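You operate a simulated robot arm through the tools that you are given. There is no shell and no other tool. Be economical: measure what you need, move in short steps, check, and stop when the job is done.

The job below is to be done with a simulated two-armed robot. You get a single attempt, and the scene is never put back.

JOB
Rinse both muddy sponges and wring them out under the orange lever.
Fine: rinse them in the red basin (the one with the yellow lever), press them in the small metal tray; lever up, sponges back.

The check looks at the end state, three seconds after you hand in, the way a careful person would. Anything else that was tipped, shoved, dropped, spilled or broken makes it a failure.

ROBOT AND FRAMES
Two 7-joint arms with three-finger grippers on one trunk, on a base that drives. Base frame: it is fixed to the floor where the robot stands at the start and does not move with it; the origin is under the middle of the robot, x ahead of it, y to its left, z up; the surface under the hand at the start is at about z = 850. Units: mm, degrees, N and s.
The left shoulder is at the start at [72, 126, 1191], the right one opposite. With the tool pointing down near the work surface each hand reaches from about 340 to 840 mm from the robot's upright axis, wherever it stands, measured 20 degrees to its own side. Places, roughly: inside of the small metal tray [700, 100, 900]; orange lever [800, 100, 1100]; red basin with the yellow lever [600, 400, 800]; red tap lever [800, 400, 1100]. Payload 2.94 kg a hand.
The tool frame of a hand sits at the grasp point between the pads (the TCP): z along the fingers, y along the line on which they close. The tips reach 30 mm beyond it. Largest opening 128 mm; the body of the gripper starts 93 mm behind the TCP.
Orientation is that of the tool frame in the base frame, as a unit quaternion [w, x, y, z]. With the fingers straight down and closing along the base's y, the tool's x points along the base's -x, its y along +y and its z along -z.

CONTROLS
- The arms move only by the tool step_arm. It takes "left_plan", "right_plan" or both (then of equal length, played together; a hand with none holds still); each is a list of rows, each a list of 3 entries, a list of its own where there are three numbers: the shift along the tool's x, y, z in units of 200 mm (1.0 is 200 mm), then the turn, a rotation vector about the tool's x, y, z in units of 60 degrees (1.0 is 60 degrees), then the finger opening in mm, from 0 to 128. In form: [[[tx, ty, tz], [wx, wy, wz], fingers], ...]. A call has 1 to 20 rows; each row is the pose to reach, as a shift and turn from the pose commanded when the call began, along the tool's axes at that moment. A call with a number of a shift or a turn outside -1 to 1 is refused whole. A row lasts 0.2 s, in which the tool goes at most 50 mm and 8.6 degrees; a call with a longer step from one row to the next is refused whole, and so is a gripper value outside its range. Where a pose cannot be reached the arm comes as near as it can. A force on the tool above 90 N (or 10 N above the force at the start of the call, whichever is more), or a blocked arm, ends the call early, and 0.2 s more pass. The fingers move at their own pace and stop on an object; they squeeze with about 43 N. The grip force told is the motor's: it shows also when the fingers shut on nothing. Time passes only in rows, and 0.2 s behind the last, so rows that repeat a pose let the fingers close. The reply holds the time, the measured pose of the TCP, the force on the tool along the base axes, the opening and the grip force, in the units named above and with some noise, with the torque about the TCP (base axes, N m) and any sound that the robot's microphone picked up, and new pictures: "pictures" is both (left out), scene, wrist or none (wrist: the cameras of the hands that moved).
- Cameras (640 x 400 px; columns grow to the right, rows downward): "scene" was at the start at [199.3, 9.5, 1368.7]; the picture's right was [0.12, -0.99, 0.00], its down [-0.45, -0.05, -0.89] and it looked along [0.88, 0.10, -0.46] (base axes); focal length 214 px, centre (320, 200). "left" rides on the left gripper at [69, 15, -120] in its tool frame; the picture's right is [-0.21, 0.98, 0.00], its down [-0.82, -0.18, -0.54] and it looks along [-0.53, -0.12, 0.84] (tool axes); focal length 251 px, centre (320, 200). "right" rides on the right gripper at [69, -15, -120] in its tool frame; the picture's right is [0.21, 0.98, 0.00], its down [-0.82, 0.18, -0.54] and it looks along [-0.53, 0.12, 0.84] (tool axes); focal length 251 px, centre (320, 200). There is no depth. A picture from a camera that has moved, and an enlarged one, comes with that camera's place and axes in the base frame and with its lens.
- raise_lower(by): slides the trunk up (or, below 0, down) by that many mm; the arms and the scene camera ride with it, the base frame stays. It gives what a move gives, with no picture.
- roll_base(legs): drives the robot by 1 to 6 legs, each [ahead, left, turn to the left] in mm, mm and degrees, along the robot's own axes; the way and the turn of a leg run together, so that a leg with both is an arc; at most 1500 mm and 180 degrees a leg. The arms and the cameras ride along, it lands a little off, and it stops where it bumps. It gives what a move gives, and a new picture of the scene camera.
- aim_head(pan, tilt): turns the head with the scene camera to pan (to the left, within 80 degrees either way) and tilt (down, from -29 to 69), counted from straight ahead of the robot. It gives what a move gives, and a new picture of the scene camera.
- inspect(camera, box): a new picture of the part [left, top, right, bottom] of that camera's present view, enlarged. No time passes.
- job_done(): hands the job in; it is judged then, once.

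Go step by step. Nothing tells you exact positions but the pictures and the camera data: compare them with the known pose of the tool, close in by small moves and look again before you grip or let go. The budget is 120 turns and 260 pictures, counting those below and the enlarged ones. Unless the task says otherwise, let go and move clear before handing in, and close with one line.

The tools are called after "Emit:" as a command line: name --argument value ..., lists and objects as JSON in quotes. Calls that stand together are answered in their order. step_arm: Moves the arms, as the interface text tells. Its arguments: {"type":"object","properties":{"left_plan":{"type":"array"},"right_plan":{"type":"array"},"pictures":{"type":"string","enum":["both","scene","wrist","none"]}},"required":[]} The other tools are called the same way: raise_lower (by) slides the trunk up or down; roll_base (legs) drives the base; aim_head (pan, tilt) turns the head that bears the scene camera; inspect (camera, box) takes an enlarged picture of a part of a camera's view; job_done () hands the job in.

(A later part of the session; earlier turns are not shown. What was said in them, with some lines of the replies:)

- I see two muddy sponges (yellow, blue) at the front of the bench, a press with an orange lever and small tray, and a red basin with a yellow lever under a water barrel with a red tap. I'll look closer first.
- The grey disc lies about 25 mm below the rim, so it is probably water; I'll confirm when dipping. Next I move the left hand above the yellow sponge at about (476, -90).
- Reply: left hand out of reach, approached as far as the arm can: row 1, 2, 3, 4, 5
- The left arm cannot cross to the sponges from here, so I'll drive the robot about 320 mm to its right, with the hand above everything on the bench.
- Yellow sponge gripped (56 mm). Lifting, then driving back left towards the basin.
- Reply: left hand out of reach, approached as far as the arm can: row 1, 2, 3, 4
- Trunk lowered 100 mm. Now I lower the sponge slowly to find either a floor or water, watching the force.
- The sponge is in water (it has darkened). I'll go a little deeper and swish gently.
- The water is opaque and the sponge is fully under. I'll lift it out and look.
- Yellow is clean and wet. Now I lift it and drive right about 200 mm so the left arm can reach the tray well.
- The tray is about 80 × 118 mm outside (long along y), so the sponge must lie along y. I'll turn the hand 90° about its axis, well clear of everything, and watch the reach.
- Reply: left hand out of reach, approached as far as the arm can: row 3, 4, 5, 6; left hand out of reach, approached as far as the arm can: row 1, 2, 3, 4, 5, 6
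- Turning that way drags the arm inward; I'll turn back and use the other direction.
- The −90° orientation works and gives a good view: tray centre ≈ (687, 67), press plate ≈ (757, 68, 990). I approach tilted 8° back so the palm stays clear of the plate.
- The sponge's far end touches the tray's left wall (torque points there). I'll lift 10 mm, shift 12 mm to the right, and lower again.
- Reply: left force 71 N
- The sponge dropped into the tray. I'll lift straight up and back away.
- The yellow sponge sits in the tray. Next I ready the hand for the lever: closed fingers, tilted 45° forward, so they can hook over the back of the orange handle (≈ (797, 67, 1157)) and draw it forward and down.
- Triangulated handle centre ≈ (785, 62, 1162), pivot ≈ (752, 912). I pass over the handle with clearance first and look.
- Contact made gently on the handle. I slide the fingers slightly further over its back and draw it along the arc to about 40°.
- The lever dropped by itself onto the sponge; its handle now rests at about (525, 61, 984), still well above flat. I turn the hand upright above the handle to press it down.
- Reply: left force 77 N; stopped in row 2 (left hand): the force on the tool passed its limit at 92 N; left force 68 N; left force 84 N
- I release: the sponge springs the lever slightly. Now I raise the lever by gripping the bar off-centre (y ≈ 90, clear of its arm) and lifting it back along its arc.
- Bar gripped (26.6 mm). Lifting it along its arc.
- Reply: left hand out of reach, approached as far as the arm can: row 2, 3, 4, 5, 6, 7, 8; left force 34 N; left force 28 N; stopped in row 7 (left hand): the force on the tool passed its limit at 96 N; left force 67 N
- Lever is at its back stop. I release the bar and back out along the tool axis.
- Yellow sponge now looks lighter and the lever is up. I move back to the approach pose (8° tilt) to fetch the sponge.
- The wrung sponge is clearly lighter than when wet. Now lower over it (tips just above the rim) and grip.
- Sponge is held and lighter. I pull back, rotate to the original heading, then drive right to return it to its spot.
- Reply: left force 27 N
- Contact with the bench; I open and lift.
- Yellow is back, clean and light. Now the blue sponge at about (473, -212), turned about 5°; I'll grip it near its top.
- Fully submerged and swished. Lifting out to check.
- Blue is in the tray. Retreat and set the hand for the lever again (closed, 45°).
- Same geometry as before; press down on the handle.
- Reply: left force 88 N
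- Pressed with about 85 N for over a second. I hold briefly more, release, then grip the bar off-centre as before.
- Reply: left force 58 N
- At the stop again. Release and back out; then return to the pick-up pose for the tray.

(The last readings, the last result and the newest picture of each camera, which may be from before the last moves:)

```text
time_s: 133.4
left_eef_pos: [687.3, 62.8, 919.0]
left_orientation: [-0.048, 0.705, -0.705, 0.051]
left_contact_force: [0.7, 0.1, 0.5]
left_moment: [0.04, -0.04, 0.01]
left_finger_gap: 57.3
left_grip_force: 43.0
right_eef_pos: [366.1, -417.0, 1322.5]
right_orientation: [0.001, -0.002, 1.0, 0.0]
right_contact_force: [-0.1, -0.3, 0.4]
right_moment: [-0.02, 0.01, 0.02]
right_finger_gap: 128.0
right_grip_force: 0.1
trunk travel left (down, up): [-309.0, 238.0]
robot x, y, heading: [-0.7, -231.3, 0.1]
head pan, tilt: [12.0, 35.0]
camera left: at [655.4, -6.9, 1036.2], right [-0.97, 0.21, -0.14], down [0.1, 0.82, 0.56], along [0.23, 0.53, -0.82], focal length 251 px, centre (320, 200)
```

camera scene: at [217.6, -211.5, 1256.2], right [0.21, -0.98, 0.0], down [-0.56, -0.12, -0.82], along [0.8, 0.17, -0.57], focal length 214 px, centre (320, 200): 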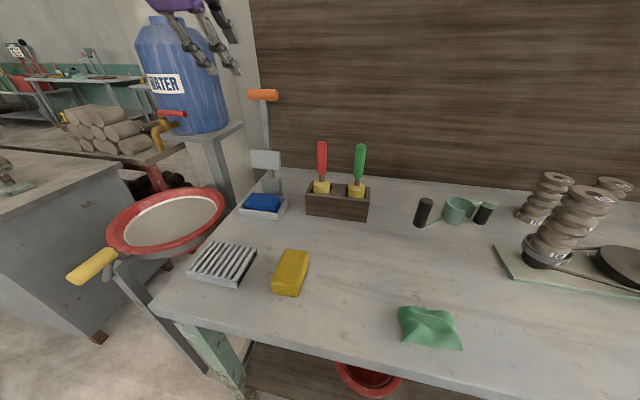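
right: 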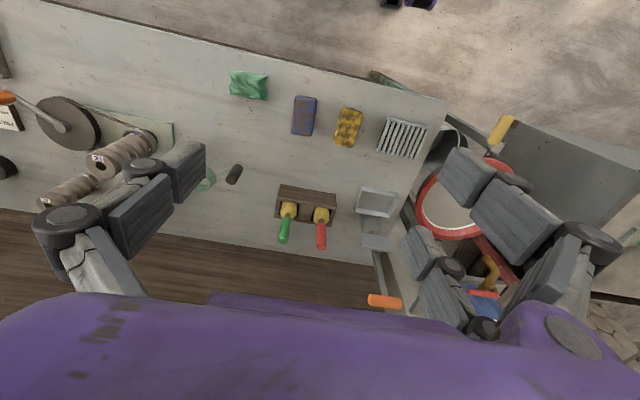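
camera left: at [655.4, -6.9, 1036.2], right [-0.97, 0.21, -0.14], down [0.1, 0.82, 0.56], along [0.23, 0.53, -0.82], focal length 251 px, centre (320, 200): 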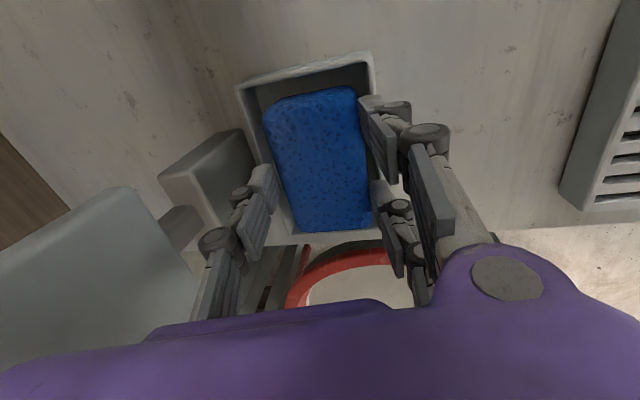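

Gripped. Lift straight, pull back, rotate and drive to the blue sponge's spot.

Emit:
step_arm --left_plan '[[[0, -0.013, -0.1], [0, 0, 0], 30], [[0, -0.026, -0.2], [0, 0, 0], 30], [[0, -0.04, -0.35], [0, 0, 0], 30], [[0, 0.05, -0.5], [0, 0, 0], 30], [[0, 0.2, -0.6], [-0.06, 0, 0], 30], [[0, 0.396, -0.661], [-0.128, 0, 0], 30]]' --pictures "wrist"

Emit:
step_arm --left_plan '[[[0, 0.2, 0], [0, 0, 0], 30], [[0, 0.4, 0], [0, 0, 0], 30], [[0, 0.55, 0], [0, 0, 0.125], 30], [[0, 0.55, 0], [0, 0, 0.25], 30], [[0, 0.55, 0], [0, 0, 0.375], 30], [[0, 0.55, 0], [0, 0, 0.5], 30], [[0, 0.55, 0], [0, 0, 0.625], 30], [[0, 0.55, 0], [0, 0, 0.75], 30]]' --pictures "none"

Emit:
step_arm --left_plan '[[[0, 0, 0], [0, 0, 0.125], 30], [[0, 0, 0], [0, 0, 0.25], 30], [[0, 0, 0], [0, 0, 0.375], 30], [[0, 0, 0], [0, 0, 0.5], 30], [[0, 0, 0], [0, 0, 0.625], 30], [[0, 0, 0], [0, 0, 0.665], 30]]' --pictures "none"

Emit:
roll_base --legs '[[0, -110, 0]]'

```text
time_s: 134.8
left_eef_pos: [588.2, 62.5, 1040.5]
left_orientation: [-0.001, 0.707, -0.707, 0.004]
left_contact_force: [-0.6, -0.6, 0.0]
left_moment: [-0.03, -0.02, -0.03]
left_finger_gap: 57.3
left_grip_force: 42.8
right_eef_pos: [365.5, -417.2, 1322.4]
right_orientation: [0.001, -0.002, 1.0, 0.0]
right_contact_force: [-1.0, -0.2, 0.0]
right_moment: [0.01, -0.05, 0.01]
right_finger_gap: 128.1
right_grip_force: 0.1
trunk travel left (down, up): [-309.0, 238.0]
robot x, y, heading: [-1.8, -228.2, 0.1]
head pan, tilt: [12.0, 35.0]
camera left: at [571.5, -7.0, 1161.1], right [-0.98, 0.21, -0.01], down [0.18, 0.82, 0.54], along [0.12, 0.53, -0.84], focal length 251 px, centre (320, 200)
```

left: 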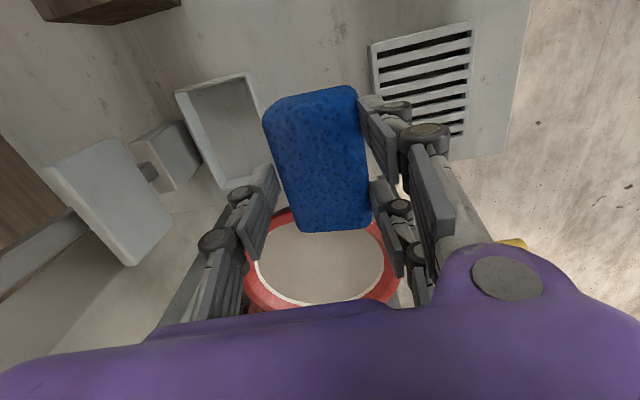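

```text
time_s: 136.6
left_eef_pos: [479.4, 63.6, 1038.4]
left_orientation: [0.003, -0.382, 0.924, -0.003]
left_contact_force: [0.0, -0.4, -0.1]
left_moment: [0.02, -0.01, -0.02]
left_finger_gap: 57.2
left_grip_force: 42.6
right_eef_pos: [366.2, -416.8, 1321.5]
right_orientation: [0.0, -0.002, 1.0, 0.0]
right_contact_force: [0.6, 0.2, -0.5]
right_moment: [0.0, -0.03, -0.01]
right_finger_gap: 128.0
right_grip_force: 0.0
trunk travel left (down, up): [-309.0, 238.0]
robot x, y, heading: [-1.6, -230.4, 0.2]
head pan, tilt: [12.0, 35.0]
```

```text
time_s: 138.0
left_eef_pos: [480.0, 62.3, 1038.2]
left_orientation: [0.003, -0.043, 0.999, -0.002]
left_contact_force: [-0.3, 0.1, -0.4]
left_moment: [-0.03, 0.01, 0.0]
left_finger_gap: 57.1
left_grip_force: 43.0
right_eef_pos: [366.1, -416.7, 1322.0]
right_orientation: [0.001, -0.001, 1.0, 0.0]
right_contact_force: [0.2, 0.4, -0.6]
right_moment: [-0.03, -0.04, -0.03]
right_finger_gap: 128.0
right_grip_force: 0.0
trunk travel left (down, up): [-309.0, 238.0]
robot x, y, heading: [-2.4, -232.0, -0.2]
head pan, tilt: [12.0, 35.0]
```

```text
time_s: 139.7
left_eef_pos: [481.3, -47.0, 1036.9]
left_orientation: [0.003, -0.044, 0.999, -0.002]
left_contact_force: [0.2, -0.1, 0.0]
left_moment: [0.03, -0.01, -0.02]
left_finger_gap: 57.2
left_grip_force: 43.1
right_eef_pos: [367.1, -526.7, 1322.3]
right_orientation: [0.001, -0.002, 1.0, 0.001]
right_contact_force: [0.0, 0.0, 0.0]
right_moment: [0.0, 0.01, 0.01]
right_finger_gap: 127.9
right_grip_force: 0.0
trunk travel left (down, up): [-309.0, 238.0]
robot x, y, heading: [0.7, -337.1, 0.2]
head pan, tilt: [12.0, 35.0]
camera scene: at [219.3, -320.7, 1256.0], right [0.21, -0.98, 0.0], down [-0.56, -0.12, -0.82], along [0.8, 0.17, -0.57], focal length 214 px, centre (320, 200)
```

scene: 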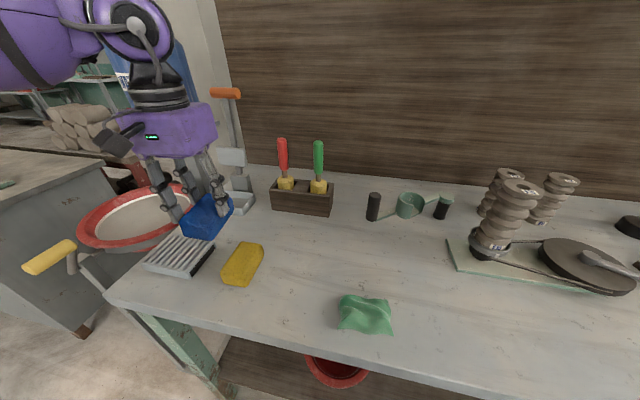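

Emit:
step_arm --left_plan '[[[0.03, -0.2, 0], [0, 0, 0], 30], [[0.06, -0.4, 0], [0, 0, 0], 30], [[0.1, -0.6, 0.05], [0, 0, 0], 30], [[0.127, -0.812, 0.15], [0, 0, 0], 30], [[0.127, -0.812, 0.35], [0, 0, 0], 30], [[0.127, -0.812, 0.52], [0, 0, 0], 30], [[0.127, -0.812, 0.6], [0, 0, 0], 30]]' --pictures "wrist"

```text
time_s: 141.2
left_eef_pos: [470.5, -213.9, 916.2]
left_orientation: [0.003, -0.045, 0.999, -0.002]
left_contact_force: [0.1, -0.7, -0.8]
left_moment: [0.01, 0.04, 0.02]
left_finger_gap: 57.1
left_grip_force: 42.7
right_eef_pos: [366.9, -525.9, 1323.6]
right_orientation: [0.0, -0.002, 1.0, 0.0]
right_contact_force: [-0.6, 0.6, 1.0]
right_moment: [-0.04, 0.02, 0.01]
right_finger_gap: 127.9
right_grip_force: 0.0
trunk travel left (down, up): [-309.0, 238.0]
robot x, y, heading: [-1.3, -338.1, 0.0]
head pan, tilt: [12.0, 35.0]
camera left: at [399.3, -203.0, 1037.1], right [0.13, 0.99, 0.0], down [0.83, -0.1, 0.55], along [0.54, -0.07, -0.84], focal length 251 px, centre (320, 200)
```

left: 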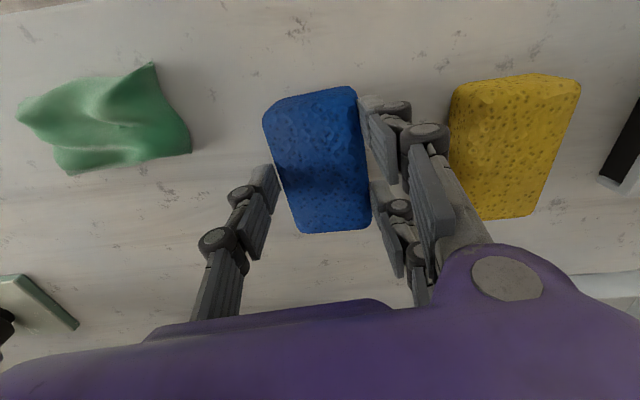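

Emit:
step_arm --left_plan '[[[0, 0.012, 0.015], [0, 0, 0], 30], [[0, 0.012, 0.022], [0, 0, 0], 30], [[0, 0.012, 0.018], [0, 0, 0], 78], [[0, 0.012, 0.018], [0, 0, 0], 78], [[0, 0.012, -0.12], [0, 0, 0], 78], [[0, 0.012, -0.35], [0, 0, 0], 78], [[0, 0.012, -0.55], [0, 0, 0], 78]]' --pictures "wrist"

Emit:
inspect --camera "scene" --box '[130, 60, 400, 380]'

```text
time_s: 142.8
left_eef_pos: [468.8, -209.1, 1029.3]
left_orientation: [0.002, -0.045, 0.999, -0.002]
left_contact_force: [-0.1, -0.8, 0.0]
left_moment: [-0.02, 0.01, 0.01]
left_finger_gap: 78.0
left_grip_force: 0.1
right_eef_pos: [366.6, -525.7, 1321.6]
right_orientation: [0.001, -0.001, 1.0, 0.0]
right_contact_force: [-0.1, -0.2, 0.1]
right_moment: [0.02, 0.02, -0.01]
right_finger_gap: 127.9
right_grip_force: 0.0
trunk travel left (down, up): [-309.0, 238.0]
robot x, y, heading: [1.4, -334.7, 0.1]
head pan, tilt: [12.0, 35.0]
camera left: at [397.2, -200.3, 1148.1], right [0.13, 0.99, 0.0], down [0.83, -0.1, 0.55], along [0.54, -0.07, -0.84], focal length 251 px, centre (320, 200)
```

left: 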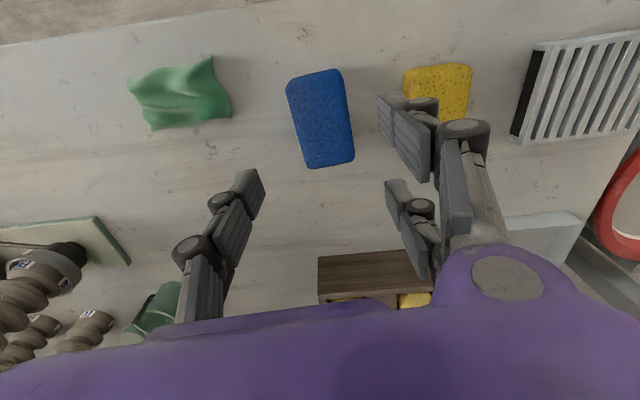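

```text
1.25 times, centred on (265, 220) of scene
camera zoom: at [218.8, -320.8, 1256.0], right [0.21, -0.98, 0.0], down [-0.56, -0.12, -0.82], along [0.8, 0.17, -0.57], focal length 268 px, centre (389, 175)
```

zoom: 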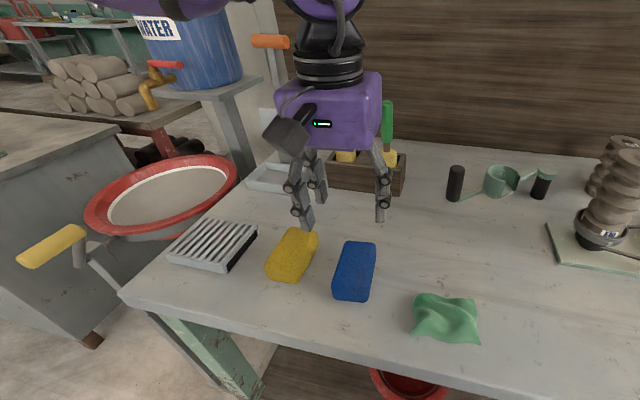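

Both sponges are back in place, clean. I raise the hand clear and do a final check of the lever and the bench.

Emit:
step_arm --left_plan '[[[0.1, 0, -0.2], [0, 0, 0], 78], [[0.2, 0, -0.4], [0, 0, 0], 78], [[0.3, 0, -0.6], [0, 0, 0], 78], [[0.35, 0, -0.8], [0, 0, 0], 78]]' --pictures "scene"

Emit:
inspect --camera "scene" --box '[60, 60, 360, 330]'

```text
time_s: 143.8
left_eef_pos: [397.6, -215.1, 1188.9]
left_orientation: [0.003, -0.045, 0.999, -0.001]
left_contact_force: [-0.9, 0.9, 0.7]
left_moment: [0.02, -0.01, -0.01]
left_finger_gap: 78.2
left_grip_force: 0.1
right_eef_pos: [365.6, -526.7, 1322.0]
right_orientation: [0.002, -0.002, 1.0, 0.0]
right_contact_force: [-0.3, 0.9, -0.2]
right_moment: [0.02, 0.01, 0.0]
right_finger_gap: 128.0
right_grip_force: 0.1
trunk travel left (down, up): [-309.0, 238.0]
robot x, y, heading: [3.0, -337.9, 0.0]
head pan, tilt: [12.0, 35.0]
camera scene: at [218.5, -320.9, 1256.1], right [0.21, -0.98, 0.0], down [-0.56, -0.12, -0.82], along [0.8, 0.17, -0.57], focal length 214 px, centre (320, 200)
```

scene: 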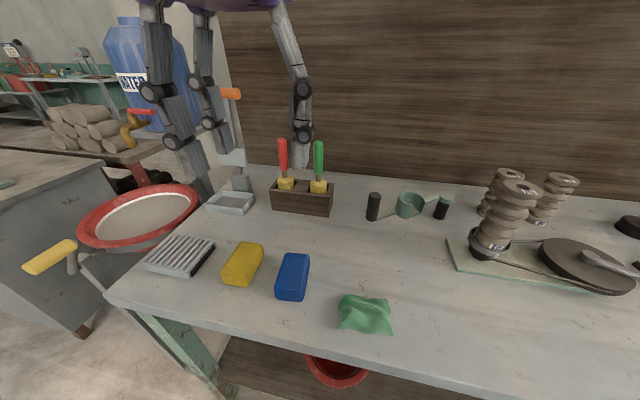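

```text
1.48 times, centred on (210, 195) of scene
camera zoom: at [218.5, -320.9, 1256.1], right [0.21, -0.98, 0.0], down [-0.56, -0.12, -0.82], along [0.8, 0.17, -0.57], focal length 318 px, centre (483, 207)
```

zoom: 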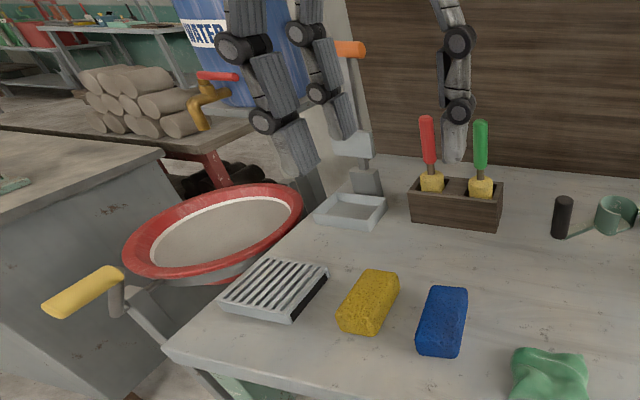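

The lever is up, the tray is empty, both sponges are clean and back in their places, and nothing else looks disturbed. I'm handing in.

Emit:
job_done

```text
The job is handed in.
```

Both sponges were rinsed in the red basin with the yellow lever, pressed in the small tray under the orange lever, and put back where they were. The lever is up again.
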